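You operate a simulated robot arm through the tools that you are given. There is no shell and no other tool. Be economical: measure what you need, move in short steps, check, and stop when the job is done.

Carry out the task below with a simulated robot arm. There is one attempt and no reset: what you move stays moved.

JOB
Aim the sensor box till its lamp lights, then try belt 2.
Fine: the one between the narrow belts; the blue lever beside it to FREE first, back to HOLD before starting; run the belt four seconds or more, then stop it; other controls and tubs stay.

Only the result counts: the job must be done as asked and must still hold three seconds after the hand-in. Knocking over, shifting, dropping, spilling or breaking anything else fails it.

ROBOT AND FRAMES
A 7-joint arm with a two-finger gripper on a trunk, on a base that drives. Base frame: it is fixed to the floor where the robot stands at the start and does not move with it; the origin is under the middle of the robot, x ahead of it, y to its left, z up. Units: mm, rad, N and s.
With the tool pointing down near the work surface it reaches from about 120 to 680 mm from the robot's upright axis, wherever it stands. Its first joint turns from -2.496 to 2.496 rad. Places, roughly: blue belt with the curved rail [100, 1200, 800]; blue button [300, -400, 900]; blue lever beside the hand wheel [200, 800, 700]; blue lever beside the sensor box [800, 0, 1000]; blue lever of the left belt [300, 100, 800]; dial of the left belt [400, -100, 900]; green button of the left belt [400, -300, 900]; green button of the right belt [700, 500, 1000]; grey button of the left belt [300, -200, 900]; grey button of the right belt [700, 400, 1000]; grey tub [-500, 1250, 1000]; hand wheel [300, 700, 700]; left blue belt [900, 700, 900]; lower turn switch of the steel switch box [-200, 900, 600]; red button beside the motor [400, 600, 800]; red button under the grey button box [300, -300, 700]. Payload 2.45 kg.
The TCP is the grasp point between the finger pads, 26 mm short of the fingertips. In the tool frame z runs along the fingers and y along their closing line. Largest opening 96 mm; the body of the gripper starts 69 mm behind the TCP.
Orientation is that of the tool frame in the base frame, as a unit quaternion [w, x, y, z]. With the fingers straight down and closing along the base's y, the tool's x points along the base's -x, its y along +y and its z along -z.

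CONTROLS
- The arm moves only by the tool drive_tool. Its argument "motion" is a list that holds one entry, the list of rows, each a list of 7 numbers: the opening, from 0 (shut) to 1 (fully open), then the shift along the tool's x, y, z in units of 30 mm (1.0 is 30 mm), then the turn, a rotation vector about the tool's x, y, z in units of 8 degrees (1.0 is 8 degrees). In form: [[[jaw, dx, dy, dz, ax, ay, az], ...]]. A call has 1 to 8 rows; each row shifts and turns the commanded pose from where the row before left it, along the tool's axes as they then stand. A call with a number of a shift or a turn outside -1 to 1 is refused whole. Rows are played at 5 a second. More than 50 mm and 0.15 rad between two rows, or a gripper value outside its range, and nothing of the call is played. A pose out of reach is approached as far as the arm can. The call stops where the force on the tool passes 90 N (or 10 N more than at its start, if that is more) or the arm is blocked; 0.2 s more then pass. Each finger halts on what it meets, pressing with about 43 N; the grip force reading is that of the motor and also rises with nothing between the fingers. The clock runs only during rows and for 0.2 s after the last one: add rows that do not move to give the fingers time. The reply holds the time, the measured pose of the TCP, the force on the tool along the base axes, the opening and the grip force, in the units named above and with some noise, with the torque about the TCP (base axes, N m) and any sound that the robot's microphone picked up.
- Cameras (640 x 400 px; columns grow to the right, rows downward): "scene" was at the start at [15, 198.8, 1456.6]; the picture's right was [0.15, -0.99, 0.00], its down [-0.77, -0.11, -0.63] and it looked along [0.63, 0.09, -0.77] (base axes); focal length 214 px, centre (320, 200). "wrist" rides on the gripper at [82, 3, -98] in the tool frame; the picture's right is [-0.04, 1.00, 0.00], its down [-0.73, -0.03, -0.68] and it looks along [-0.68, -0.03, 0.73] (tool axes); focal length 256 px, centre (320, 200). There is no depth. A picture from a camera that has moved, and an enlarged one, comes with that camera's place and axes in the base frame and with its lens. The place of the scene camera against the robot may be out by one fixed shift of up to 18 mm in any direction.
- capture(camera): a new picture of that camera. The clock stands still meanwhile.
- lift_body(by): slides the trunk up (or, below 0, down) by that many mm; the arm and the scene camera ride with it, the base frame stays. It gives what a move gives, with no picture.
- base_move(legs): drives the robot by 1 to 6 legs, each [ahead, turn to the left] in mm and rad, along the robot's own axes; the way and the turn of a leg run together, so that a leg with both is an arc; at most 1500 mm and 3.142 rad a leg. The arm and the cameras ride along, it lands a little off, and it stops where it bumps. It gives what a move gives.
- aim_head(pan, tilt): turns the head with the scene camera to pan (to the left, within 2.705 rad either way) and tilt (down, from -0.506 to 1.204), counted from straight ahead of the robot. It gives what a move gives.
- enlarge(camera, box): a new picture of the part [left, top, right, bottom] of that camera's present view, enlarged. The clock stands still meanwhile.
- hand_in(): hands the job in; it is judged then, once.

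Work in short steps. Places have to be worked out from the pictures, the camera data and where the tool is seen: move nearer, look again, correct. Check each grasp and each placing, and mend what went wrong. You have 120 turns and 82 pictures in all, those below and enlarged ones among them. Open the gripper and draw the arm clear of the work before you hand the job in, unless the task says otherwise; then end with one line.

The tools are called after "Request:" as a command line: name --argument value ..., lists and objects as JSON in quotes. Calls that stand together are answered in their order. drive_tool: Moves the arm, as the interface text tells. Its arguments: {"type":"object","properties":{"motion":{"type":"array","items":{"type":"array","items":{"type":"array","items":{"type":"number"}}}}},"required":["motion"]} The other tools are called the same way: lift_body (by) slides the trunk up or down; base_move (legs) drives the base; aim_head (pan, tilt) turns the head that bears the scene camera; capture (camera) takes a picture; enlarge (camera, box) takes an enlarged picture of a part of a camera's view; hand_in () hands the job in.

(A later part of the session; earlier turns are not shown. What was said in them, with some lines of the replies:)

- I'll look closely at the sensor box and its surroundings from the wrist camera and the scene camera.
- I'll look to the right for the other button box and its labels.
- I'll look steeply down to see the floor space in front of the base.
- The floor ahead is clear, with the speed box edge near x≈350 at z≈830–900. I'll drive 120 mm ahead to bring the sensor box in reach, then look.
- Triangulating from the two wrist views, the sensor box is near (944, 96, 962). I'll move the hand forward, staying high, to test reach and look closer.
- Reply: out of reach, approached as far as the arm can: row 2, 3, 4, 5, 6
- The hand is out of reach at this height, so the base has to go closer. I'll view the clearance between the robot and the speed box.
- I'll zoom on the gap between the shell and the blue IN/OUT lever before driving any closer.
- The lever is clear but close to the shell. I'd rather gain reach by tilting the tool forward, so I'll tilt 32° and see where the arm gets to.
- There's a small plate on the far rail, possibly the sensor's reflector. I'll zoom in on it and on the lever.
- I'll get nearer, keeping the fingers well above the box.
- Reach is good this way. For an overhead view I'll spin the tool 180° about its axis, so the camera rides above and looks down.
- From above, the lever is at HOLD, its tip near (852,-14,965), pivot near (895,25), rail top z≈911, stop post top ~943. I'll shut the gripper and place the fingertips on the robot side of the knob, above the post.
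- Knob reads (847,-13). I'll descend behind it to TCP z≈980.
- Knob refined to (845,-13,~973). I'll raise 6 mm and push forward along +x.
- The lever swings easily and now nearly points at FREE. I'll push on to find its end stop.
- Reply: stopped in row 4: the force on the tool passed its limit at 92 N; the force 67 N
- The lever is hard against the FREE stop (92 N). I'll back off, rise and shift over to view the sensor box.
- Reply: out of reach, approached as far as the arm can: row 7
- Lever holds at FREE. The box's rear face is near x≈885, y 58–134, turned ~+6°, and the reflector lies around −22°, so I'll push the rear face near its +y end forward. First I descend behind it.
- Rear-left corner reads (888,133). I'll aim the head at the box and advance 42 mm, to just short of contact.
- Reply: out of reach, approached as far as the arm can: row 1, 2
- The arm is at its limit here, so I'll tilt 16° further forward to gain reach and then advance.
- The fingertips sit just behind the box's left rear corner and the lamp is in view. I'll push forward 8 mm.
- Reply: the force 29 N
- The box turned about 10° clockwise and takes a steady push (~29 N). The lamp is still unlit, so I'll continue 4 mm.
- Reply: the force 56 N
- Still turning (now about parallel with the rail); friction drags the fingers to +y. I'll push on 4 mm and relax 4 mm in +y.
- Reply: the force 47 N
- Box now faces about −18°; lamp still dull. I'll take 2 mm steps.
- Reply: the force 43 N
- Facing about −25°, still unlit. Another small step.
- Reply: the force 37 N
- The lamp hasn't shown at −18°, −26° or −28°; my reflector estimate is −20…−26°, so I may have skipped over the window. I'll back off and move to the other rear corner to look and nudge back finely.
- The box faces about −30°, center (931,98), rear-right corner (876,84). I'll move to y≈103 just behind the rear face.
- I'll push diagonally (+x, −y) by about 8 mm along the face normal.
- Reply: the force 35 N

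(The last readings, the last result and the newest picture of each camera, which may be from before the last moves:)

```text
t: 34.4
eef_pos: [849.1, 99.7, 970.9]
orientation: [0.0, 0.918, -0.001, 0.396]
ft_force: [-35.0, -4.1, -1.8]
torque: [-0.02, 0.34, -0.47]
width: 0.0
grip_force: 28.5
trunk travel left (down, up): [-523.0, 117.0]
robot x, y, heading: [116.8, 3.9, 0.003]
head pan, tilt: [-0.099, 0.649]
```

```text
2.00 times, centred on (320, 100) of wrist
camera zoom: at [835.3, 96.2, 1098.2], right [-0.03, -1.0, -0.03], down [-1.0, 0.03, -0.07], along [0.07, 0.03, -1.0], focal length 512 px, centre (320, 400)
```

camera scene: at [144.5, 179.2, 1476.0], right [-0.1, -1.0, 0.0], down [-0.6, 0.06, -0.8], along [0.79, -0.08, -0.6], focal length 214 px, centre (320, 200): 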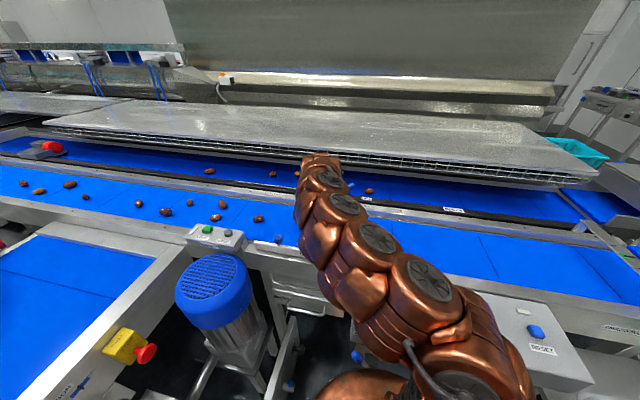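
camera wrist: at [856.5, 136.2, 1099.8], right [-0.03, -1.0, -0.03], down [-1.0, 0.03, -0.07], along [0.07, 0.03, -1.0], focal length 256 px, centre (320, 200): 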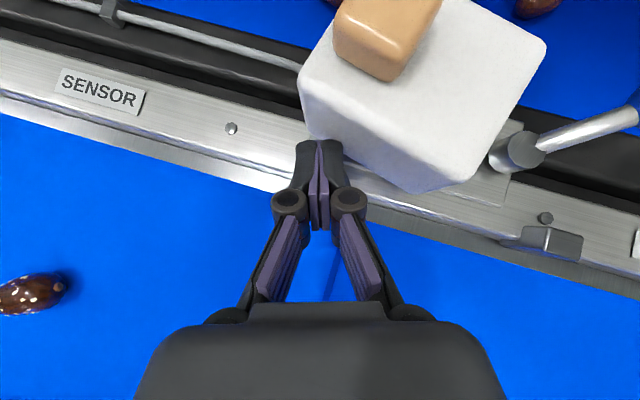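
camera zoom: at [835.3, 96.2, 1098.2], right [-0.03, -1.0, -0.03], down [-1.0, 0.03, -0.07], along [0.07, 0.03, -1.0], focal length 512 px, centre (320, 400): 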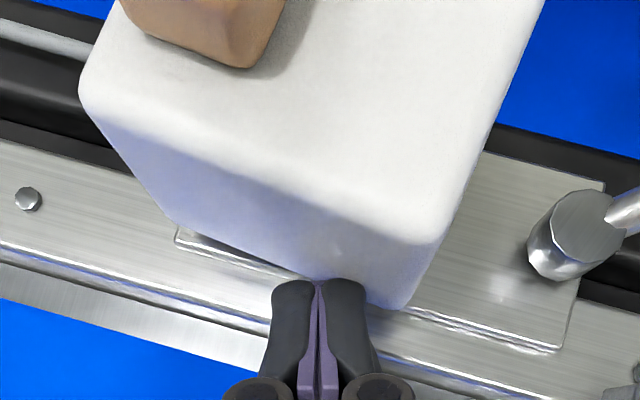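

It turned back to about −26°. I'll step ~1.5 mm more.

Request:
drive_tool --motion '[[[0, 0.035, 0.02, 0.037, 0, 0, 0], [0, 0, 0, 0, 0, 0, 0]]]'

Request:
enlarge --camera "wrist" --box '[160, 0, 480, 200]'

```text
t: 35.0
eef_pos: [851.6, 98.4, 972.8]
orientation: [0.0, 0.918, -0.001, 0.396]
ft_force: [-49.7, -8.1, -10.5]
torque: [0.02, 0.69, -0.64]
width: 0.1
grip_force: 28.6
trunk travel left (down, up): [-523.0, 117.0]
robot x, y, heading: [118.8, 0.1, 0.001]
head pan, tilt: [-0.099, 0.649]
```

```text
2.00 times, centred on (320, 100) of wrist
camera zoom: at [836.9, 95.3, 1098.9], right [-0.03, -1.0, -0.03], down [-1.0, 0.03, -0.07], along [0.07, 0.03, -1.0], focal length 512 px, centre (320, 400)
```

zoom: 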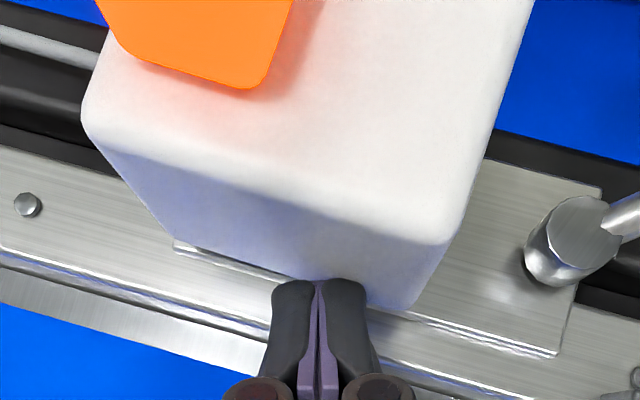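

The lamp is lit. I'll back straight off and verify it stays lit.

Request:
drive_tool --motion '[[[0, -0.1, 0, -0.11, 0, 0, 0], [0, -0.46, 0, -0.49, 0, 0, 0], [0, 0, 0, 0, 0, 0, 0]]]'

Request:
capture --camera "wrist"

```text
t: 35.8
eef_pos: [830.8, 99.2, 971.2]
orientation: [0.001, 0.918, 0.0, 0.397]
ft_force: [0.1, 0.2, -0.1]
torque: [-0.03, 0.01, 0.02]
width: 0.0
grip_force: 28.4
trunk travel left (down, up): [-523.0, 117.0]
robot x, y, heading: [122.3, 4.7, -0.002]
head pan, tilt: [-0.099, 0.649]
```

```text
42 pictures are left
camera wrist: at [815.0, 95.7, 1098.3], right [-0.03, -1.0, -0.03], down [-1.0, 0.03, -0.07], along [0.07, 0.03, -1.0], focal length 256 px, centre (320, 200)
```

wrist: 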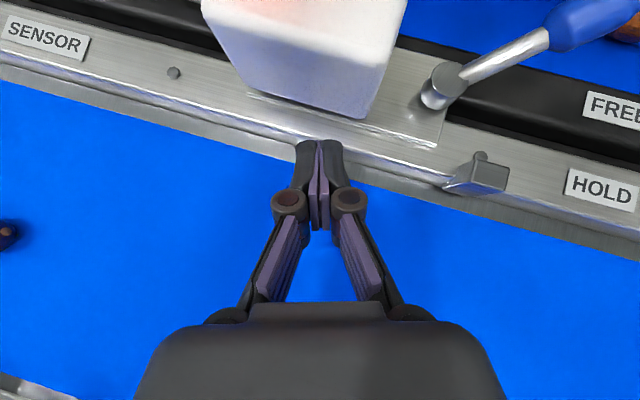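

Still glowing. Next is the lever back to HOLD: I'll hook over the lever from its far side and pull. First I rise and move across to y≈−5, then forward above the lever.

Request:
drive_tool --motion '[[[0, 0.3, 0.87, -0.28, 0, 0, 0], [0, 0.3, 0.87, -0.28, 0, 0, 0], [0, 0.3, 0.87, -0.28, 0, 0, 0], [0, 0.3, 0.87, -0.28, 0, 0, 0], [0, 0.72, 0, 0.76, 0, 0, 0], [0, 0.72, 0, 0.76, 0, 0, 0], [0, 0.72, 0, 0.76, 0, 0, 0]]]'

Request:
capture --camera "wrist"

```text
t: 37.4
eef_pos: [923.1, -4.0, 1020.2]
orientation: [0.001, 0.918, -0.001, 0.397]
ft_force: [0.0, 0.6, -0.1]
torque: [0.01, 0.02, 0.01]
width: 0.0
grip_force: 28.8
trunk travel left (down, up): [-523.0, 117.0]
robot x, y, heading: [119.3, 0.2, -0.004]
head pan, tilt: [-0.099, 0.649]
```

```text
41 pictures are left
camera wrist: at [907.7, -7.1, 1147.5], right [-0.03, -1.0, -0.03], down [-1.0, 0.03, -0.07], along [0.07, 0.03, -1.0], focal length 256 px, centre (320, 200)
```

wrist: 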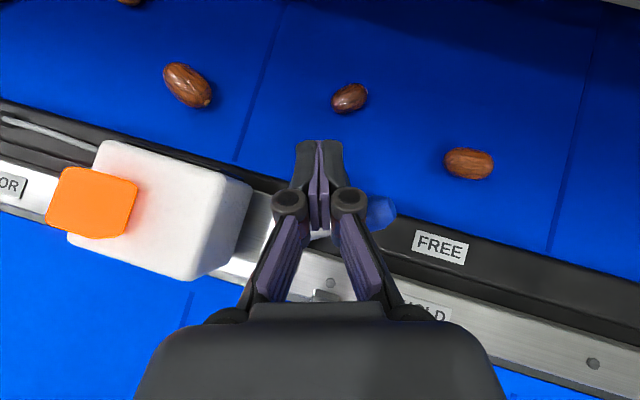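

Lamp is lit and the knob is just right of the fingers. I'll descend beyond the lever shaft.

Request:
drive_tool --motion '[[[0, 0.23, 0, 0.24, 0, 0, 0], [0, -0.52, 0, 0.5, 0, 0, 0], [0, -0.52, 0, 0.5, 0, 0, 0], [0, 0, 0, 0, 0, 0, 0]]]'

Request:
capture --camera "wrist"

```text
t: 38.4
eef_pos: [933.1, -3.3, 977.1]
orientation: [0.0, 0.918, 0.0, 0.396]
ft_force: [-0.7, 0.2, 0.2]
torque: [-0.02, 0.01, -0.02]
width: 0.0
grip_force: 28.5
trunk travel left (down, up): [-523.0, 117.0]
robot x, y, heading: [121.0, 0.4, -0.001]
head pan, tilt: [-0.099, 0.649]
```

```text
40 pictures are left
camera wrist: at [918.6, -6.8, 1104.5], right [-0.03, -1.0, -0.03], down [-1.0, 0.03, -0.07], along [0.07, 0.03, -1.0], focal length 256 px, centre (320, 200)
```

wrist: 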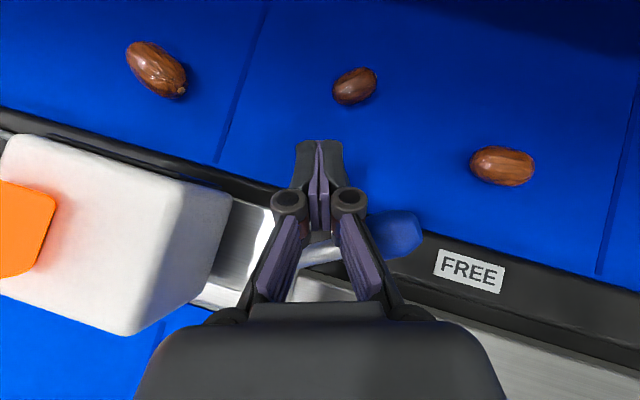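

Clear with no contact. I'll pull back along −x gently.

Request:
drive_tool --motion '[[[0, -0.23, 0, -0.24, 0, 0, 0], [0, -0.23, 0, -0.24, 0, 0, 0], [0, -0.23, 0, -0.24, 0, 0, 0], [0, -0.23, 0, -0.24, 0, 0, 0], [0, 0, 0, 0, 0, 0, 0]]]'

Request:
capture --camera "wrist"

```text
t: 39.6
eef_pos: [896.4, -3.2, 978.3]
orientation: [0.001, 0.917, 0.0, 0.398]
ft_force: [2.0, 6.9, 11.0]
torque: [-0.13, 0.17, -0.08]
width: 0.2
grip_force: 28.2
trunk travel left (down, up): [-523.0, 117.0]
robot x, y, heading: [119.4, 0.2, 0.006]
head pan, tilt: [-0.099, 0.649]
```

```text
39 pictures are left
camera wrist: at [880.5, -6.0, 1104.5], right [-0.03, -1.0, -0.03], down [-1.0, 0.03, -0.07], along [0.07, 0.03, -1.0], focal length 256 px, centre (320, 200)
```

wrist: 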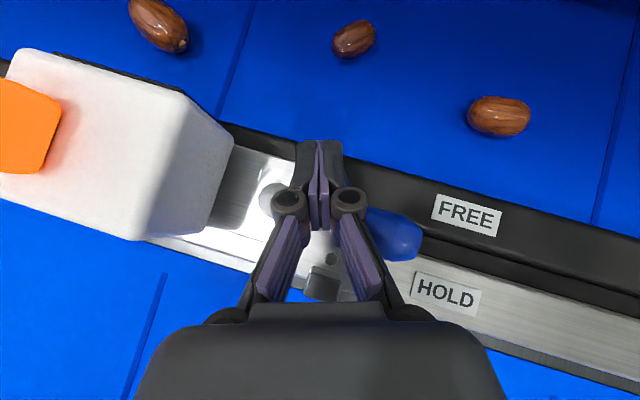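

The lever follows. I'll keep pulling until it meets the stop post.

Request:
drive_tool --motion '[[[0, -0.18, 0, -0.19, 0, 0, 0], [0, -0.18, 0, -0.19, 0, 0, 0], [0, -0.18, 0, -0.19, 0, 0, 0], [0, 0, 0, 0, 0, 0, 0]]]'

Request:
capture --camera "wrist"

```text
t: 40.6
eef_pos: [872.5, -11.4, 982.8]
orientation: [0.003, 0.916, -0.004, 0.401]
ft_force: [40.2, -3.7, 50.7]
torque: [0.4, 0.63, 0.26]
width: 5.8
grip_force: 28.4
trunk travel left (down, up): [-523.0, 117.0]
robot x, y, heading: [117.5, 2.8, -0.005]
head pan, tilt: [-0.099, 0.649]
```

```text
38 pictures are left
camera wrist: at [856.9, -13.0, 1110.0], right [-0.04, -1.0, -0.03], down [-1.0, 0.04, -0.08], along [0.08, 0.02, -1.0], focal length 256 px, centre (320, 200)
```

wrist: 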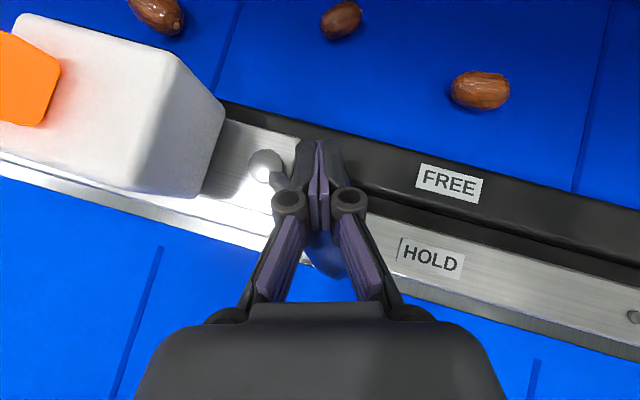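

At the stop (65 N). I'll ease forward, lift clear, and check the lever and lamp.

Request:
drive_tool --motion '[[[0, 0.34, 0, 0.36, 0, 0, 0], [0, 0.73, 0, -0.69, 0, 0, 0], [0, 0.73, 0, -0.69, 0, 0, 0], [0, -0.5, 0, -0.5, 0, 0, 0], [0, -0.5, 0, -0.5, 0, 0, 0], [0, -0.5, 0, -0.5, 0, 0, 0], [0, -0.5, 0, -0.5, 0, 0, 0]]]'

Request:
capture --camera "wrist"

```text
t: 42.2
eef_pos: [800.8, -3.6, 1035.1]
orientation: [0.0, 0.918, 0.0, 0.396]
ft_force: [0.6, -0.4, 0.3]
torque: [0.02, 0.0, 0.01]
width: 0.0
grip_force: 28.7
trunk travel left (down, up): [-523.0, 117.0]
robot x, y, heading: [120.4, 0.3, 0.001]
head pan, tilt: [-0.099, 0.649]
```

```text
37 pictures are left
camera wrist: at [785.7, -6.9, 1162.6], right [-0.03, -1.0, -0.03], down [-1.0, 0.03, -0.07], along [0.07, 0.03, -1.0], focal length 256 px, centre (320, 200)
```

wrist: 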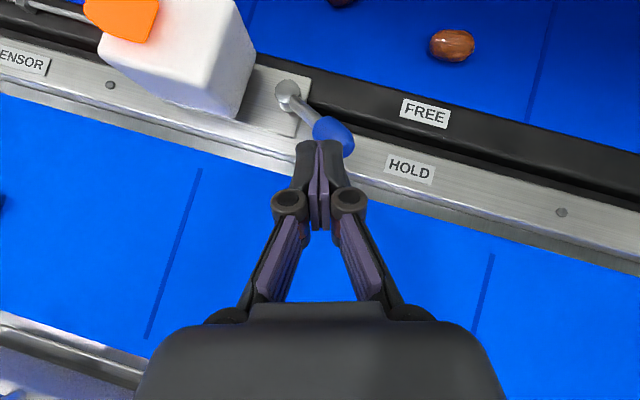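

I'll zoom on the lever to judge whether it rests against its stop as before.

Request:
enlarge --camera "wrist" --box '[240, 50, 440, 175]'

```text
3.20 times, centred on (340, 112) of wrist
camera zoom: at [785.7, -6.9, 1162.6], right [-0.03, -1.0, -0.03], down [-1.0, 0.03, -0.07], along [0.07, 0.03, -1.0], focal length 819 px, centre (256, 480)
```

zoom: 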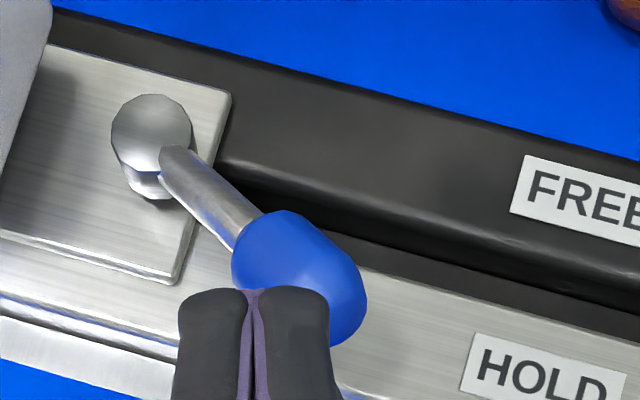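

The knob is back at its original (847,−13) place, so HOLD. Before pressing, I'll check the labels on both button boxes.

Request:
aim_head --pan 0.5 --tilt 0.9

Request:
capture --camera "scene"

Request:
aim_head --pan -0.9 --tilt 0.9

Request:
capture --camera "scene"

```text
t: 43.2
eef_pos: [801.2, -4.3, 1035.4]
orientation: [-0.001, 0.918, 0.0, 0.396]
ft_force: [0.2, 0.2, 0.5]
torque: [0.01, 0.0, -0.03]
width: 0.0
grip_force: 28.4
trunk travel left (down, up): [-523.0, 117.0]
robot x, y, heading: [117.8, -1.6, 0.004]
head pan, tilt: [0.499, 0.901]
```

```text
35 pictures are left
camera scene: at [124.4, 224.5, 1455.5], right [0.48, -0.88, 0.0], down [-0.69, -0.38, -0.62], along [0.55, 0.3, -0.78], focal length 214 px, centre (320, 200)
```

scene: 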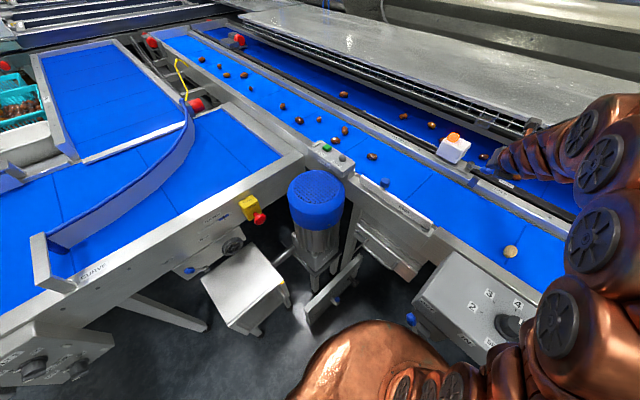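

```text
t: 44.8
eef_pos: [801.3, -4.4, 1034.7]
orientation: [0.0, 0.918, 0.0, 0.397]
ft_force: [-0.1, 0.5, 0.2]
torque: [-0.04, 0.01, 0.02]
width: 0.1
grip_force: 28.0
trunk travel left (down, up): [-523.0, 117.0]
robot x, y, heading: [118.2, 0.7, 0.0]
head pan, tilt: [-0.901, 0.901]
```

```text
34 pictures are left
camera scene: at [105.2, 129.2, 1455.5], right [-0.78, -0.62, 0.0], down [-0.49, 0.61, -0.62], along [0.39, -0.49, -0.78], focal length 214 px, centre (320, 200)
```

scene: 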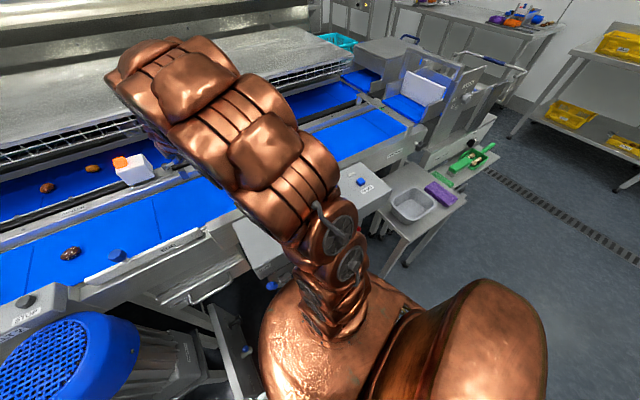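

The motor-side box clearly reads "BELT 2" (START green, STOP grey), at about (666,495,~990). I'll retreat, rise and yaw the tool left toward it.

Request:
drive_tool --motion '[[[0, -0.21, 0, -0.9, 0, 0, 0], [0, -0.21, 0, -0.9, 0, 0, 0], [0, -0.21, 0, -0.9, 0, 0, 0], [0, -0.21, 0, -0.9, 0, 0, 0], [0, -0.21, 0, -0.9, 0, 0, 0]]]'

Request:
drive_tool --motion '[[[0, 0, 0, 0, 0.727, 0, -0.687], [0, 0, 0, 0, 0.727, 0, -0.687], [0, 0, 0, 0, 0.727, 0, -0.687], [0, 0, 0, 0, 0.727, 0, -0.687], [0, 0, 0, 0, 0.727, 0, -0.687]]]'

Request:
drive_tool --motion '[[[0, 0.436, -0.93, 0.46, 0, 0, 0], [0, 0.436, -0.93, 0.46, 0, 0, 0], [0, 0.436, -0.93, 0.46, 0, 0, 0], [0, 0.436, -0.93, 0.46, 0, 0, 0], [0, 0.436, -0.93, 0.46, 0, 0, 0], [0, 0.436, -0.93, 0.46, 0, 0, 0], [0, 0.436, -0.93, 0.46, 0, 0, 0], [0, 0.436, -0.93, 0.46, 0, 0, 0]]]'

Request:
capture --camera "wrist"

```text
t: 46.0
eef_pos: [680.4, -5.1, 1102.9]
orientation: [-0.001, 0.919, 0.001, 0.395]
ft_force: [-0.1, 0.3, 0.2]
torque: [-0.04, -0.01, 0.01]
width: 0.2
grip_force: 28.3
trunk travel left (down, up): [-523.0, 117.0]
robot x, y, heading: [118.1, 3.3, 0.0]
head pan, tilt: [-0.901, 0.901]
```

```text
t: 47.2
eef_pos: [681.1, -3.7, 1104.7]
orientation: [-0.136, 0.862, 0.315, 0.372]
ft_force: [-0.2, 0.7, 0.3]
torque: [-0.01, 0.0, -0.01]
width: 0.0
grip_force: 28.2
trunk travel left (down, up): [-523.0, 117.0]
robot x, y, heading: [116.0, 0.7, -0.002]
head pan, tilt: [-0.901, 0.901]
```

```text
t: 49.0
eef_pos: [654.4, 263.1, 1104.3]
orientation: [-0.135, 0.863, 0.314, 0.372]
ft_force: [-0.1, -0.5, -0.9]
torque: [0.02, -0.01, 0.01]
width: 0.0
grip_force: 29.3
trunk travel left (down, up): [-523.0, 117.0]
robot x, y, heading: [111.7, 0.9, 0.0]
head pan, tilt: [-0.901, 0.901]
```

```text
33 pictures are left
camera wrist: at [645.5, 251.7, 1232.1], right [0.62, -0.78, -0.03], down [-0.78, -0.62, -0.07], along [0.04, 0.07, -1.0], focal length 256 px, centre (320, 200)
```

wrist: 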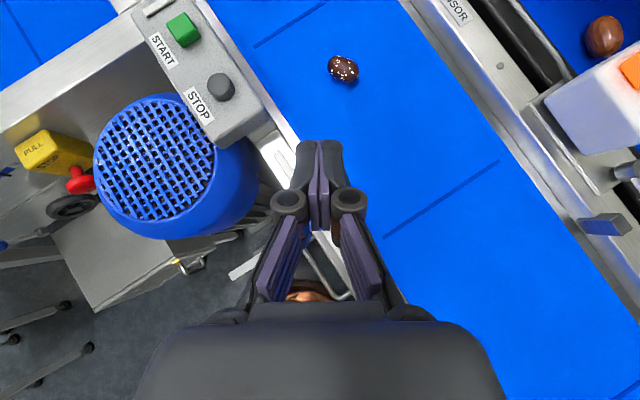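

Lamp is lit and both buttons are in view: green ≈(703,482), grey ≈(683,418). I'll move closer to triangulate the heights.

Request:
drive_tool --motion '[[[0, 0.5, -0.92, 0.54, 0, 0, 0], [0, 0.5, -0.92, 0.54, 0, 0, 0], [0, 0.5, -0.92, 0.54, 0, 0, 0], [0, 0.5, -0.92, 0.54, 0, 0, 0]]]'

Request:
capture --camera "wrist"

```text
t: 50.0
eef_pos: [651.8, 409.1, 1100.9]
orientation: [-0.135, 0.863, 0.314, 0.372]
ft_force: [0.3, -0.3, 0.3]
torque: [0.01, 0.03, 0.01]
width: 0.1
grip_force: 29.2
trunk travel left (down, up): [-523.0, 117.0]
robot x, y, heading: [122.2, -1.0, -0.001]
head pan, tilt: [-0.901, 0.901]
```

```text
32 pictures are left
camera wrist: at [642.1, 394.8, 1228.5], right [0.62, -0.78, -0.03], down [-0.78, -0.62, -0.07], along [0.03, 0.06, -1.0], focal length 256 px, centre (320, 200)
```

wrist: 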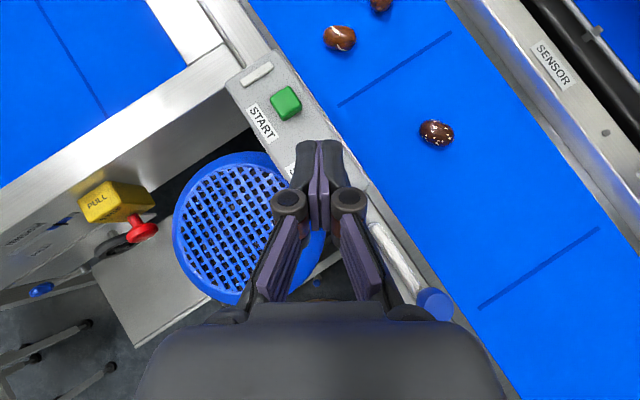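

Triangulated green button top at (708,503,969), grey ≈(685,429,969); the motor cover is much lower. I'll move above the green button.

Request:
drive_tool --motion '[[[0, 0.1, -0.295, 0.965, 0, 0, 0], [0, 0.1, -0.295, 0.965, 0, 0, 0], [0, 0.1, -0.295, 0.965, 0, 0, 0], [0, 0.1, -0.295, 0.965, 0, 0, 0], [0, 0, 0, 0, 0, 0, 0]]]'

Request:
capture --camera "wrist"

```text
t: 51.2
eef_pos: [700.3, 490.7, 1035.0]
orientation: [-0.135, 0.863, 0.313, 0.373]
ft_force: [-0.4, 0.5, -0.6]
torque: [0.0, 0.06, -0.01]
width: 0.0
grip_force: 28.0
trunk travel left (down, up): [-523.0, 117.0]
robot x, y, heading: [114.0, -0.1, 0.004]
head pan, tilt: [-0.901, 0.901]
```

```text
31 pictures are left
camera wrist: at [690.4, 477.4, 1161.6], right [0.62, -0.78, -0.03], down [-0.78, -0.62, -0.07], along [0.04, 0.06, -1.0], focal length 256 px, centre (320, 200)
```

wrist: 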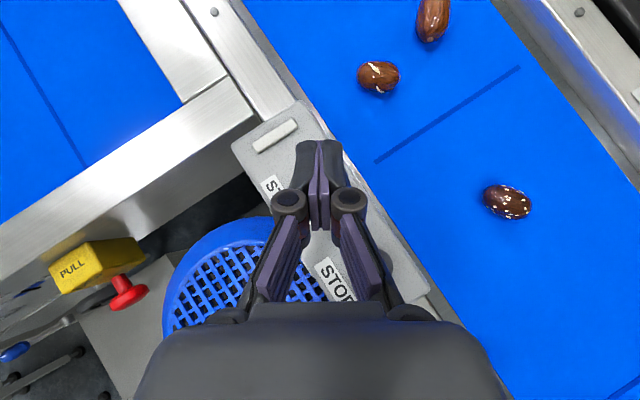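

The green button is hidden right under the fingertips as computed. I'll descend to just above it, then press gently.

Request:
drive_tool --motion '[[[0, -0.4, -0.1, 0.38, 0, 0, 0], [0, -0.4, 0, 0.38, 0, 0, 0], [0, -0.07, 0, 0.07, 0, 0, 0], [0, 0, 0, 0, 0, 0, 0]]]'

```text
t: 52.2
eef_pos: [698.1, 493.3, 998.1]
orientation: [-0.135, 0.863, 0.314, 0.373]
ft_force: [1.1, -1.1, 3.2]
torque: [0.0, -0.02, 0.01]
width: 6.0
grip_force: 28.6
trunk travel left (down, up): [-523.0, 117.0]
robot x, y, heading: [116.8, 1.2, 0.002]
head pan, tilt: [-0.901, 0.901]
heard: click
```

A click and light contact; the button seems pressed. I'll check whether the belt is running after a short lift.

Request:
drive_tool --motion '[[[0, 0.4, 0, -0.38, 0, 0, 0], [0, 0.4, 0, -0.38, 0, 0, 0]]]'

Request:
capture --camera "wrist"

```text
t: 52.8
eef_pos: [696.6, 494.4, 1029.9]
orientation: [-0.136, 0.862, 0.314, 0.373]
ft_force: [0.8, -0.3, -0.8]
torque: [0.01, 0.03, 0.0]
width: 0.0
grip_force: 28.3
trunk travel left (down, up): [-523.0, 117.0]
robot x, y, heading: [121.4, 1.7, 0.001]
head pan, tilt: [-0.901, 0.901]
```

```text
30 pictures are left
camera wrist: at [687.6, 482.2, 1157.9], right [0.62, -0.78, -0.03], down [-0.78, -0.62, -0.07], along [0.04, 0.06, -1.0], focal length 256 px, centre (320, 200)
```

wrist: 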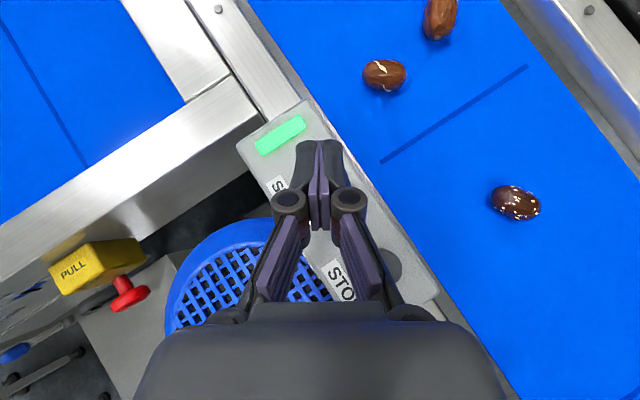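

The green run light is on since t≈52. I'll move above the grey STOP (689,427) and wait there.

Request:
drive_tool --motion '[[[0, -0.47, 0.47, -0.5, 0, 0, 0], [0, -0.47, 0.47, -0.5, 0, 0, 0], [0, -0.47, 0.47, -0.5, 0, 0, 0], [0, 0, 0, 0, 0, 0, 0], [0, 0, 0, 0, 0, 0, 0]]]'

Request:
capture --camera "wrist"

Request:
drive_tool --motion '[[[0, 0, 0, 0, 0, 0, 0], [0, 0, 0, 0, 0, 0, 0], [0, 0, 0, 0, 0, 0, 0], [0, 0, 0, 0, 0, 0, 0], [0, 0, 0, 0, 0, 0, 0], [0, 0, 0, 0, 0, 0, 0], [0, 0, 0, 0, 0, 0, 0], [0, 0, 0, 0, 0, 0, 0]]]'

```text
t: 54.0
eef_pos: [677.6, 421.7, 1028.4]
orientation: [-0.135, 0.863, 0.315, 0.372]
ft_force: [0.5, 0.6, -0.6]
torque: [-0.02, -0.01, 0.0]
width: 0.0
grip_force: 28.4
trunk travel left (down, up): [-523.0, 117.0]
robot x, y, heading: [120.3, 1.0, 0.002]
head pan, tilt: [-0.901, 0.901]
```

```text
29 pictures are left
camera wrist: at [668.2, 410.4, 1157.0], right [0.62, -0.78, -0.03], down [-0.78, -0.62, -0.07], along [0.04, 0.06, -1.0], focal length 256 px, centre (320, 200)
```

wrist: 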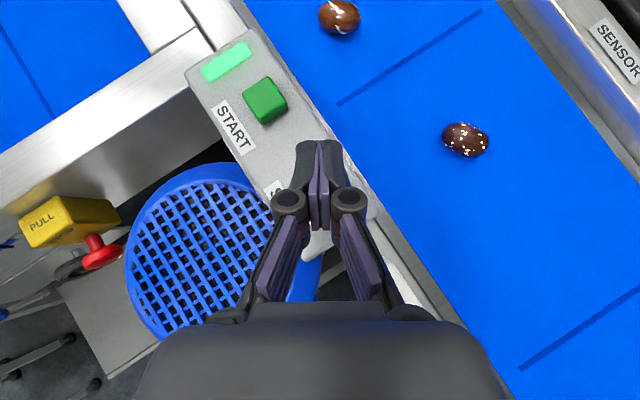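

```text
t: 55.8
eef_pos: [678.4, 422.6, 1030.4]
orientation: [-0.135, 0.863, 0.315, 0.372]
ft_force: [0.1, -1.0, 0.2]
torque: [0.02, -0.01, -0.01]
width: 0.0
grip_force: 28.3
trunk travel left (down, up): [-523.0, 117.0]
robot x, y, heading: [117.9, 0.0, 0.003]
head pan, tilt: [-0.901, 0.901]
```

I'll wait a little longer so the run clearly exceeds four seconds, then check the run light.

Request:
drive_tool --motion '[[[0, 0, 0, 0, 0, 0, 0], [0, 0, 0, 0, 0, 0, 0], [0, 0, 0, 0, 0, 0, 0], [0, 0, 0, 0, 0, 0, 0], [0, 0, 0, 0, 0, 0, 0], [0, 0, 0, 0, 0, 0, 0]]]'

Request:
capture --camera "wrist"

Request:
drive_tool --motion '[[[0, -0.4, 0, 0.38, 0, 0, 0], [0, -0.33, 0, 0.31, 0, 0, 0], [0, 0, 0, 0, 0, 0, 0]]]'

```text
t: 57.2
eef_pos: [677.8, 421.7, 1029.3]
orientation: [-0.136, 0.862, 0.315, 0.373]
ft_force: [0.2, -0.2, -0.5]
torque: [0.01, -0.01, 0.02]
width: 0.0
grip_force: 28.3
trunk travel left (down, up): [-523.0, 117.0]
robot x, y, heading: [121.0, -1.0, 0.005]
head pan, tilt: [-0.901, 0.901]
```

```text
28 pictures are left
camera wrist: at [668.2, 410.4, 1157.0], right [0.62, -0.78, -0.03], down [-0.78, -0.62, -0.07], along [0.04, 0.06, -1.0], focal length 256 px, centre (320, 200)
```

wrist: 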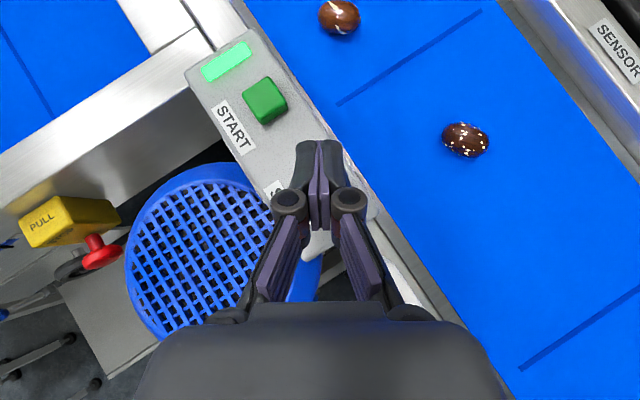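

```text
t: 58.0
eef_pos: [677.7, 422.4, 1000.0]
orientation: [-0.135, 0.862, 0.315, 0.373]
ft_force: [-0.6, 0.0, 2.1]
torque: [0.0, 0.02, 0.01]
width: 6.1
grip_force: 28.6
trunk travel left (down, up): [-523.0, 117.0]
robot x, y, heading: [118.5, 0.5, 0.001]
head pan, tilt: [-0.901, 0.901]
heard: click
```

A click again at t≈58. I'll lift off and check that the run light went out.

Request:
drive_tool --motion '[[[0, 0.4, 0, -0.38, 0, 0, 0], [0, 0.4, 0, -0.38, 0, 0, 0], [0, 0.4, 0, -0.38, 0, 0, 0], [0, 0.4, 0.5, -0.38, 0, 0, 0], [0, 0, 0.8, 0, 0, 0, 0], [0, 0, 0.8, 0, 0, 0, 0]]]'

Request:
capture --camera "wrist"

```text
t: 59.4
eef_pos: [718.2, 374.7, 1066.9]
orientation: [-0.135, 0.862, 0.314, 0.373]
ft_force: [0.0, -0.1, -0.5]
torque: [-0.02, 0.01, -0.05]
width: 0.0
grip_force: 29.4
trunk travel left (down, up): [-523.0, 117.0]
robot x, y, heading: [116.5, -2.3, 0.003]
head pan, tilt: [-0.901, 0.901]
```

```text
27 pictures are left
camera wrist: at [709.2, 362.9, 1194.2], right [0.62, -0.78, -0.03], down [-0.78, -0.62, -0.07], along [0.04, 0.06, -1.0], focal length 256 px, centre (320, 200)
```

wrist: 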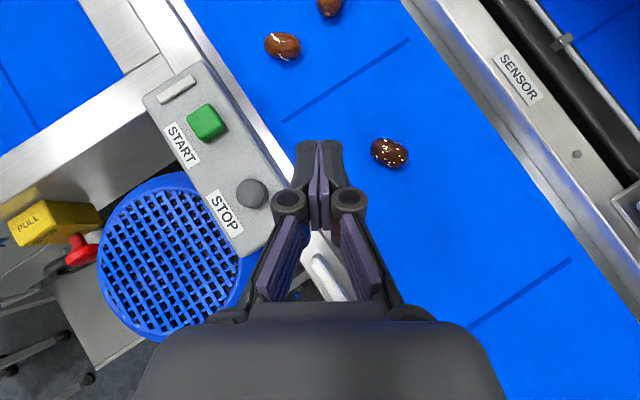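

The run light is off: the belt ran about six seconds. I'll draw back, open the gripper, and check the sensor lamp and lever.

Request:
drive_tool --motion '[[[0, -0.39, 0.3, -0.78, 0, 0, 0], [0, -0.39, 0.3, -0.78, 0, 0, 0], [0, -0.39, 0.3, -0.78, 0, 0, 0], [0, -0.39, 0.3, -0.78, 0, 0, 0], [1, -0.39, 0.3, -0.78, 0, 0, 0], [1, 0, 0, 0, 0, 0, 0], [1, 0, 0, 0, 0, 0, 0], [1, 0, 0, 0, 0, 0, 0]]]'

Request:
aim_head --pan -0.05 --tilt 0.75

Request:
capture --camera "scene"

Request:
capture --camera "wrist"

```text
t: 61.2
eef_pos: [651.9, 260.7, 1104.9]
orientation: [-0.136, 0.863, 0.315, 0.372]
ft_force: [0.3, 0.3, 0.3]
torque: [0.01, 0.01, -0.01]
width: 92.5
grip_force: 0.1
trunk travel left (down, up): [-523.0, 117.0]
robot x, y, heading: [118.0, 1.6, 0.006]
head pan, tilt: [-0.901, 0.901]
```

```text
t: 62.3
eef_pos: [651.3, 259.2, 1104.9]
orientation: [-0.136, 0.863, 0.315, 0.372]
ft_force: [0.6, 0.3, 0.3]
torque: [0.01, 0.03, 0.01]
width: 96.0
grip_force: 0.1
trunk travel left (down, up): [-523.0, 117.0]
robot x, y, heading: [116.0, 0.9, 0.004]
head pan, tilt: [-0.051, 0.75]
```

```text
26 pictures are left
camera scene: at [140.9, 184.3, 1467.4], right [-0.05, -1.0, 0.0], down [-0.68, 0.03, -0.73], along [0.73, -0.04, -0.68], focal length 214 px, centre (320, 200)
```

scene: 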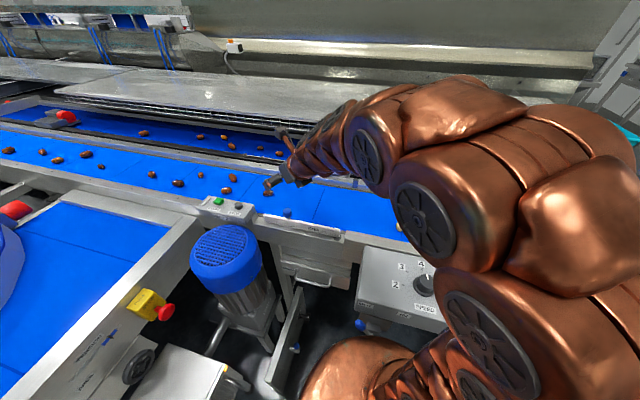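

```text
25 pictures are left
camera wrist: at [642.0, 248.1, 1232.3], right [0.62, -0.78, -0.03], down [-0.78, -0.62, -0.07], along [0.04, 0.06, -1.0], focal length 256 px, centre (320, 200)
```

wrist: 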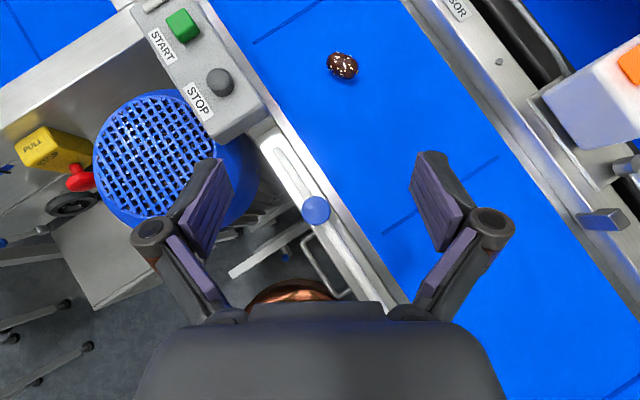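

The lamp is lit. I'll shift the hand right to look at the lever once more.

Request:
drive_tool --motion '[[[1, 0, 0.9, 0, 0, 0, 0], [1, 0, 0.9, 0, 0, 0, 0], [1, 0, 0.9, 0, 0, 0, 0], [1, 0, 0.9, 0, 0, 0, 0]]]'

Request:
enlarge --camera "wrist" --box '[380, 40, 640, 220]'

```text
t: 63.3
eef_pos: [720.0, 174.7, 1104.9]
orientation: [-0.135, 0.862, 0.316, 0.372]
ft_force: [-0.2, 0.5, 0.5]
torque: [-0.03, 0.0, -0.03]
width: 96.1
grip_force: 0.1
trunk travel left (down, up): [-523.0, 117.0]
robot x, y, heading: [123.1, 2.9, 0.001]
head pan, tilt: [-0.051, 0.75]
```

```text
2.22 times, centred on (510, 130) of wrist
camera zoom: at [709.5, 163.0, 1232.6], right [0.62, -0.78, -0.03], down [-0.78, -0.62, -0.07], along [0.04, 0.06, -1.0], focal length 569 px, centre (-102, 356)
```

zoom: 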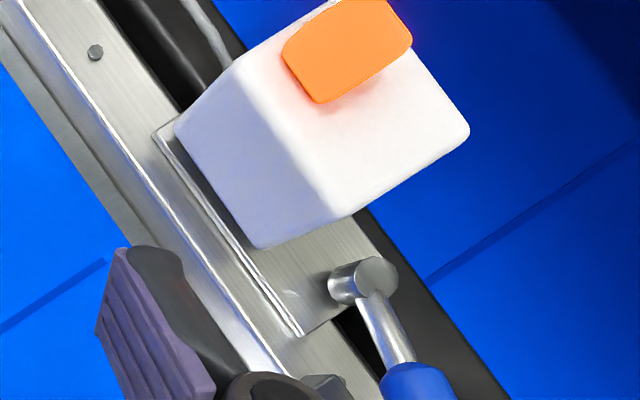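

The lamp glows and the lever sits where it was at HOLD. I'll draw the arm back a bit farther and hand in.

Request:
drive_tool --motion '[[[1, 0, 0, -0.9, 0, 0, 0], [1, 0, 0, -0.9, 0, 0, 0], [1, 0, 0, -0.9, 0, 0, 0], [1, 0, 0, 0, 0, 0, 0]]]'

Request:
capture --camera "wrist"

```text
t: 64.3
eef_pos: [672.0, 139.2, 1162.7]
orientation: [-0.135, 0.862, 0.314, 0.374]
ft_force: [0.2, 0.9, -0.2]
torque: [0.0, 0.05, 0.04]
width: 96.0
grip_force: 0.0
trunk travel left (down, up): [-523.0, 117.0]
robot x, y, heading: [119.3, 2.9, 0.0]
head pan, tilt: [-0.051, 0.75]
```

```text
23 pictures are left
camera wrist: at [663.0, 126.2, 1289.1], right [0.62, -0.78, -0.03], down [-0.78, -0.62, -0.07], along [0.04, 0.06, -1.0], focal length 256 px, centre (320, 200)
```

wrist: 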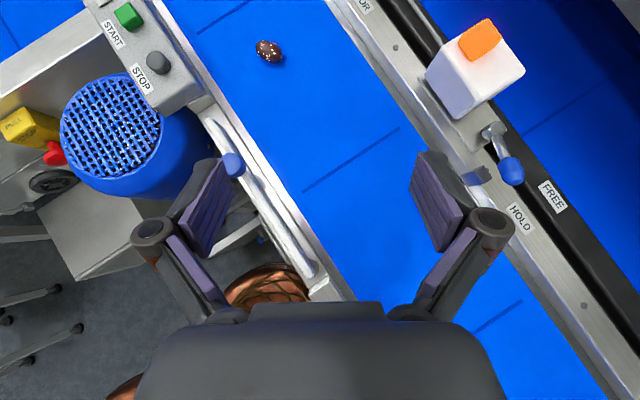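

This oblique view leaves some doubt about the lever's exact angle against its stop, so I'll take a close overhead look with the fingers open.

Request:
drive_tool --motion '[[[1, -0.218, 0.88, 0.4375, 0, 0, 0], [1, -0.218, 0.88, 0.4375, 0, 0, 0], [1, -0.218, 0.88, 0.4375, 0, 0, 0], [1, -0.218, 0.88, 0.4375, 0, 0, 0], [1, -0.218, 0.88, 0.4375, 0, 0, 0], [1, -0.218, 0.88, 0.4375, 0, 0, 0], [1, -0.218, 0.88, 0.4375, 0, 0, 0]]]'

Request:
capture --camera "wrist"

```text
t: 65.9
eef_pos: [821.2, 16.5, 1063.4]
orientation: [-0.136, 0.862, 0.314, 0.373]
ft_force: [-0.3, 1.2, 0.9]
torque: [-0.01, 0.0, -0.02]
width: 95.8
grip_force: 0.1
trunk travel left (down, up): [-523.0, 117.0]
robot x, y, heading: [122.2, 2.8, 0.002]
head pan, tilt: [-0.051, 0.75]
```

```text
22 pictures are left
camera wrist: at [811.6, 4.5, 1190.3], right [0.62, -0.78, -0.03], down [-0.78, -0.62, -0.07], along [0.04, 0.06, -1.0], focal length 256 px, centre (320, 200)
```

wrist: 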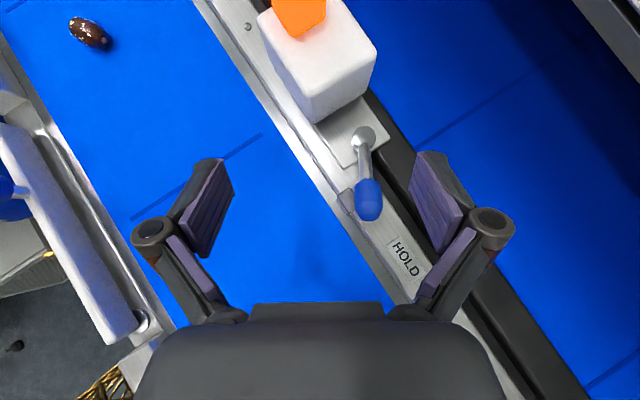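

Request:
enlarge --camera "wrist" --box '[290, 90, 450, 250]'

```text
2.50 times, centred on (370, 170) of wrist
camera zoom: at [811.6, 4.5, 1190.3], right [0.62, -0.78, -0.03], down [-0.78, -0.62, -0.07], along [0.04, 0.06, -1.0], focal length 640 px, centre (195, 275)
```

zoom: 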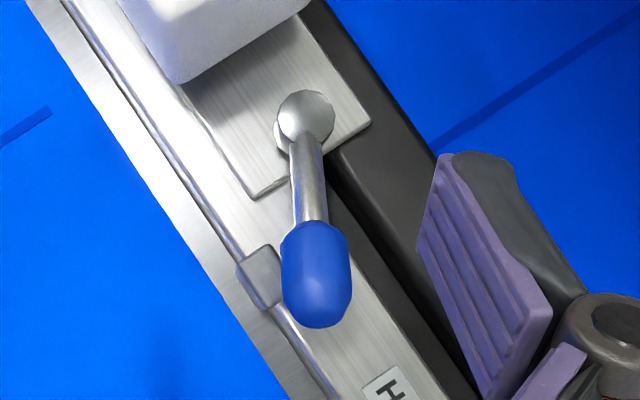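

Careful comparison: the lever stands ~32° from the rail now versus ~36° at the start, and ±36° is full travel. The lever got dragged slightly on release, so I'll re-seat it. I yaw the tool to −40° so the closed fingers lie across the lever.

Request:
drive_tool --motion '[[[0, 0, 0, 0, -0.727, 0, 0.687], [0, 0, 0, 0, -0.727, 0, 0.687], [0, 0, 0, 0, -0.727, 0, 0.687], [0, 0, 0, 0, -0.727, 0, 0.687], [0, 0, 0, 0, -0.727, 0, 0.687], [0, 0, 0, 0, -0.727, 0, 0.687], [0, 0, 0, 0, -0.727, 0, 0.687], [0, 0, 0, 0, -0.727, 0, 0.687]]]'

Request:
drive_tool --motion '[[[0, 0, 0, 0, -0.727, 0, 0.687], [0, 0, 0, 0, -0.727, 0, 0.687], [0, 0, 0, 0, 0, 0, 0]]]'

```text
t: 67.7
eef_pos: [788.0, -19.2, 1053.2]
orientation: [0.075, 0.898, -0.184, 0.393]
ft_force: [0.5, 0.0, -0.4]
torque: [-0.01, 0.01, -0.01]
width: 0.2
grip_force: 28.8
out of reach, approached as far as the arm can: row 7, 8
trunk travel left (down, up): [-523.0, 117.0]
robot x, y, heading: [118.7, -0.6, 0.005]
head pan, tilt: [-0.051, 0.75]
```

```text
t: 68.5
eef_pos: [712.8, -107.4, 1011.1]
orientation: [0.123, 0.865, -0.303, 0.381]
ft_force: [0.5, 0.3, -0.5]
torque: [0.0, -0.01, 0.02]
width: 0.1
grip_force: 28.3
out of reach, approached as far as the arm can: row 1, 2
trunk travel left (down, up): [-523.0, 117.0]
robot x, y, heading: [115.4, -0.1, 0.004]
head pan, tilt: [-0.051, 0.75]
```

Yaw −40° is out of reach there. I'll return to yaw 0 and lift up before approaching.

Request:
drive_tool --motion '[[[0, 0.5, 0, -0.4, 0.727, 0, -0.687], [0, 0, 0, 0, 0.727, 0, -0.687], [0, 0, 0, 0, 0.727, 0, -0.687], [0, 0, 0, 0, 0.727, 0, -0.687], [0, 0, 0, 0, 0.727, 0, -0.687], [0, 0, 0, 0, 0, 0, 0]]]'

Request:
capture --camera "wrist"

```text
t: 69.9
eef_pos: [715.2, -110.5, 1031.1]
orientation: [0.0, 0.918, 0.0, 0.397]
ft_force: [0.1, -1.0, 0.1]
torque: [0.02, -0.02, 0.01]
width: 0.0
grip_force: 28.3
trunk travel left (down, up): [-523.0, 117.0]
robot x, y, heading: [118.9, 3.8, 0.004]
head pan, tilt: [-0.051, 0.75]
```

```text
20 pictures are left
camera wrist: at [698.9, -112.0, 1157.6], right [-0.03, -1.0, -0.03], down [-1.0, 0.03, -0.07], along [0.07, 0.03, -1.0], focal length 256 px, centre (320, 200)
```

wrist: 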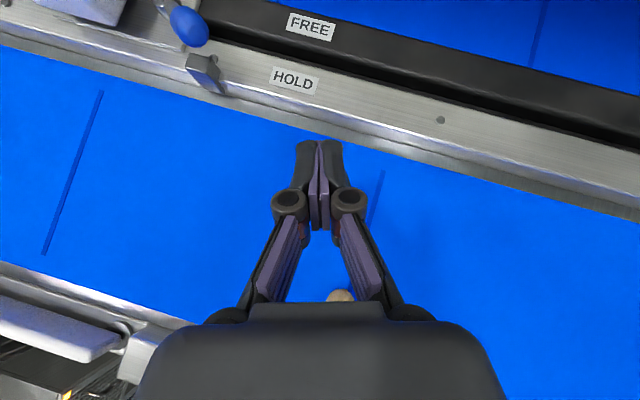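

Back at yaw 0. I'll go to (900,−18,1031), past the knob and above it.

Request:
drive_tool --motion '[[[0, 0.605, -0.44, 0.64, 0, 0, 0], [0, 0.605, -0.44, 0.64, 0, 0, 0], [0, 0.605, -0.44, 0.64, 0, 0, 0], [0, 0.605, -0.44, 0.64, 0, 0, 0], [0, 0.605, -0.44, 0.64, 0, 0, 0], [0, 0.605, -0.44, 0.64, 0, 0, 0], [0, 0.605, -0.44, 0.64, 0, 0, 0]]]'

Request:
capture --camera "wrist"

```text
t: 71.5
eef_pos: [898.4, -17.6, 1030.8]
orientation: [0.0, 0.918, 0.0, 0.397]
ft_force: [-0.7, -0.9, 0.4]
torque: [-0.01, -0.03, -0.01]
width: 0.1
grip_force: 28.1
trunk travel left (down, up): [-523.0, 117.0]
robot x, y, heading: [117.4, 0.9, 0.003]
head pan, tilt: [-0.051, 0.75]
```

```text
19 pictures are left
camera wrist: at [883.2, -19.6, 1158.5], right [-0.03, -1.0, -0.03], down [-1.0, 0.03, -0.07], along [0.07, 0.03, -1.0], focal length 256 px, centre (320, 200)
```

wrist: 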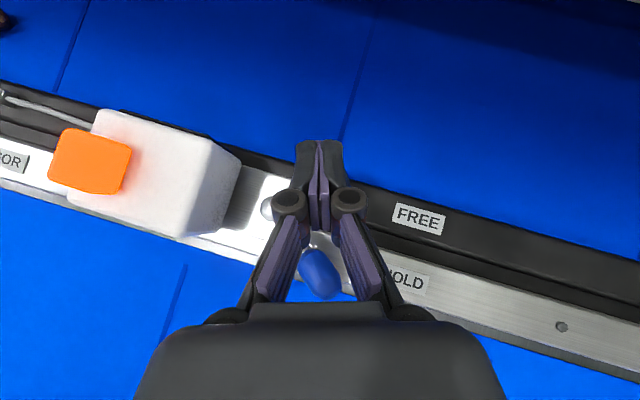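

Knob is visible behind the fingers. I'll descend past it and pull back 24 mm, to just short of contact.

Request:
drive_tool --motion '[[[0, -0.6, 0, 0.57, 0, 0, 0], [0, -0.6, 0, 0.57, 0, 0, 0], [0, -0.28, 0, -0.29, 0, 0, 0], [0, -0.28, 0, -0.29, 0, 0, 0], [0, 0, 0, 0, 0, 0, 0]]]'

Request:
drive_tool --motion '[[[0, -0.14, 0, -0.145, 0, 0, 0], [0, 0, 0, 0, 0, 0, 0]]]'

Request:
capture --camera "wrist"

```text
t: 72.7
eef_pos: [874.5, -18.8, 981.9]
orientation: [0.0, 0.917, 0.0, 0.398]
ft_force: [7.8, -0.3, 7.7]
torque: [0.09, 0.12, -0.06]
width: 0.0
grip_force: 28.9
trunk travel left (down, up): [-523.0, 117.0]
robot x, y, heading: [118.5, -0.6, 0.003]
head pan, tilt: [-0.051, 0.75]
```

```text
t: 73.3
eef_pos: [871.6, -17.9, 983.3]
orientation: [0.001, 0.917, -0.001, 0.399]
ft_force: [63.0, -0.7, 32.3]
torque: [0.33, 0.28, -0.65]
width: 0.0
grip_force: 28.2
trunk travel left (down, up): [-523.0, 117.0]
robot x, y, heading: [118.2, -4.4, 0.005]
head pan, tilt: [-0.051, 0.75]
```

```text
18 pictures are left
camera wrist: at [856.0, -21.1, 1110.2], right [-0.03, -1.0, -0.03], down [-1.0, 0.03, -0.08], along [0.08, 0.03, -1.0], focal length 256 px, centre (320, 200)
```

wrist: 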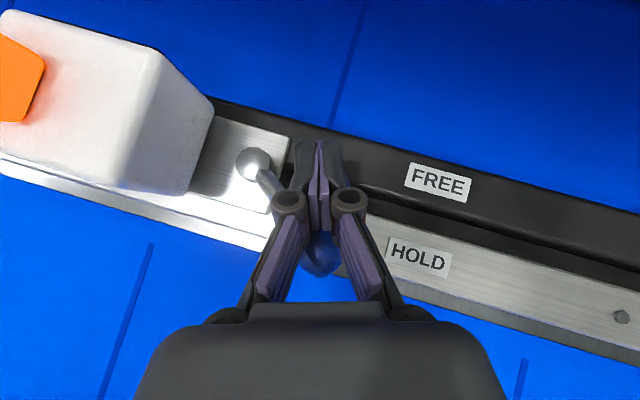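

The knob stopped hard after ~3 mm of travel, so it's at its HOLD stop. I'll release by lifting straight up, then back away and look.

Request:
drive_tool --motion '[[[0, 0.24, 0, -0.23, 0, 0, 0], [0, 0.73, 0, -0.69, 0, 0, 0], [0, 0.73, 0, -0.69, 0, 0, 0], [0, -0.6, 0, -0.6, 0, 0, 0], [0, -0.6, 0, -0.6, 0, 0, 0], [0, -0.6, 0, -0.6, 0, 0, 0], [1, -0.5, 0, -0.5, 0, 0, 0], [1, 0, 0, 0, 0, 0, 0]]]'

Request:
drive_tool --motion '[[[1, 0, 0, 0, 0, 0, 0], [1, 0, 0, 0, 0, 0, 0], [1, 0, 0, 0, 0, 0, 0], [1, 0, 0, 0, 0, 0, 0]]]'

Request:
capture --camera "wrist"

```text
t: 75.1
eef_pos: [773.7, -17.2, 1044.6]
orientation: [0.0, 0.918, 0.0, 0.396]
ft_force: [-0.9, 0.2, 0.3]
torque: [0.05, 0.02, 0.0]
width: 54.0
grip_force: 0.1
trunk travel left (down, up): [-523.0, 117.0]
robot x, y, heading: [122.4, 2.7, -0.001]
head pan, tilt: [-0.051, 0.75]
```

```text
t: 76.1
eef_pos: [773.4, -17.7, 1045.2]
orientation: [0.0, 0.918, -0.001, 0.396]
ft_force: [-0.8, -1.0, 0.5]
torque: [0.01, 0.0, -0.01]
width: 96.1
grip_force: 0.0
trunk travel left (down, up): [-523.0, 117.0]
robot x, y, heading: [120.6, -1.6, 0.001]
head pan, tilt: [-0.051, 0.75]
```

```text
17 pictures are left
camera wrist: at [758.1, -21.0, 1171.5], right [-0.03, -1.0, -0.03], down [-1.0, 0.03, -0.07], along [0.07, 0.03, -1.0], focal length 256 px, centre (320, 200)
```

wrist: 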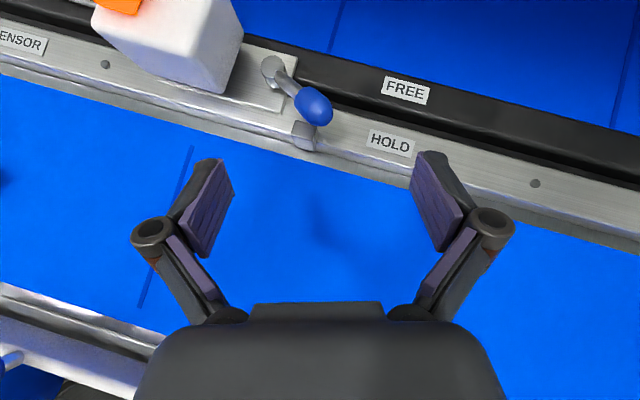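

The lever reads the same angle as before and met its stop firmly, so it was, and is, fully at HOLD; the lamp is lit. I'll draw the arm back clear.

Request:
drive_tool --motion '[[[1, -0.1, 0, -0.95, 0, 0, 0], [1, -0.1, 0, -0.95, 0, 0, 0], [1, -0.1, 0, -0.95, 0, 0, 0], [1, -0.1, 0, -0.95, 0, 0, 0], [1, 0, 0, 0, 0, 0, 0]]]'

Request:
capture --camera "wrist"

Request:
capture --camera "scene"

```text
t: 77.3
eef_pos: [679.0, -18.0, 1115.0]
orientation: [0.0, 0.918, 0.0, 0.396]
ft_force: [0.3, 0.4, 0.4]
torque: [-0.01, -0.02, 0.04]
width: 96.0
grip_force: 0.0
trunk travel left (down, up): [-523.0, 117.0]
robot x, y, heading: [118.8, 0.1, -0.001]
head pan, tilt: [-0.051, 0.75]
```

```text
16 pictures are left
camera wrist: at [664.0, -21.8, 1242.2], right [-0.03, -1.0, -0.03], down [-1.0, 0.03, -0.07], along [0.07, 0.03, -1.0], focal length 256 px, centre (320, 200)
```

wrist: 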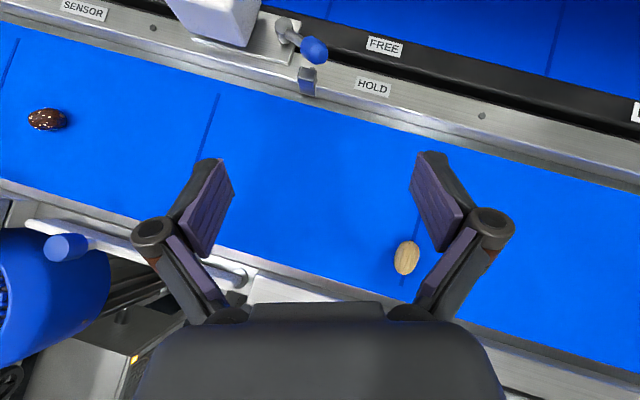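

```text
15 pictures are left
camera scene: at [140.9, 184.3, 1467.4], right [-0.05, -1.0, 0.0], down [-0.68, 0.03, -0.73], along [0.73, -0.04, -0.68], focal length 214 px, centre (320, 200)
```

scene: 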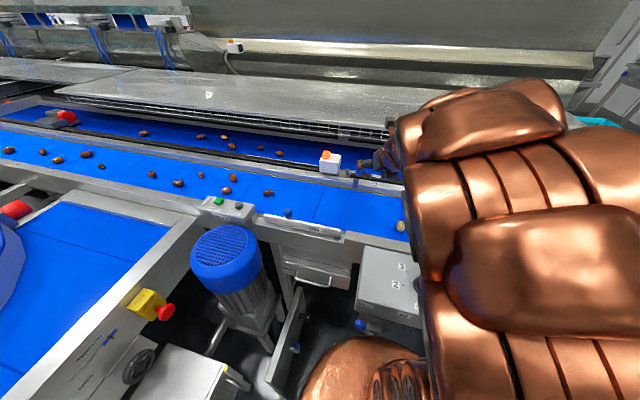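

The lamp is lit, the lever is at HOLD, the belt is stopped, the gripper is open and the arm is clear. I'm handing in.

Request:
hand_in

```text
The job is handed in.
```

The sensor box between the narrow belts is aimed and its lamp is lit; the lever beside it is back at HOLD, and belt 2 ran about six seconds before I stopped it.
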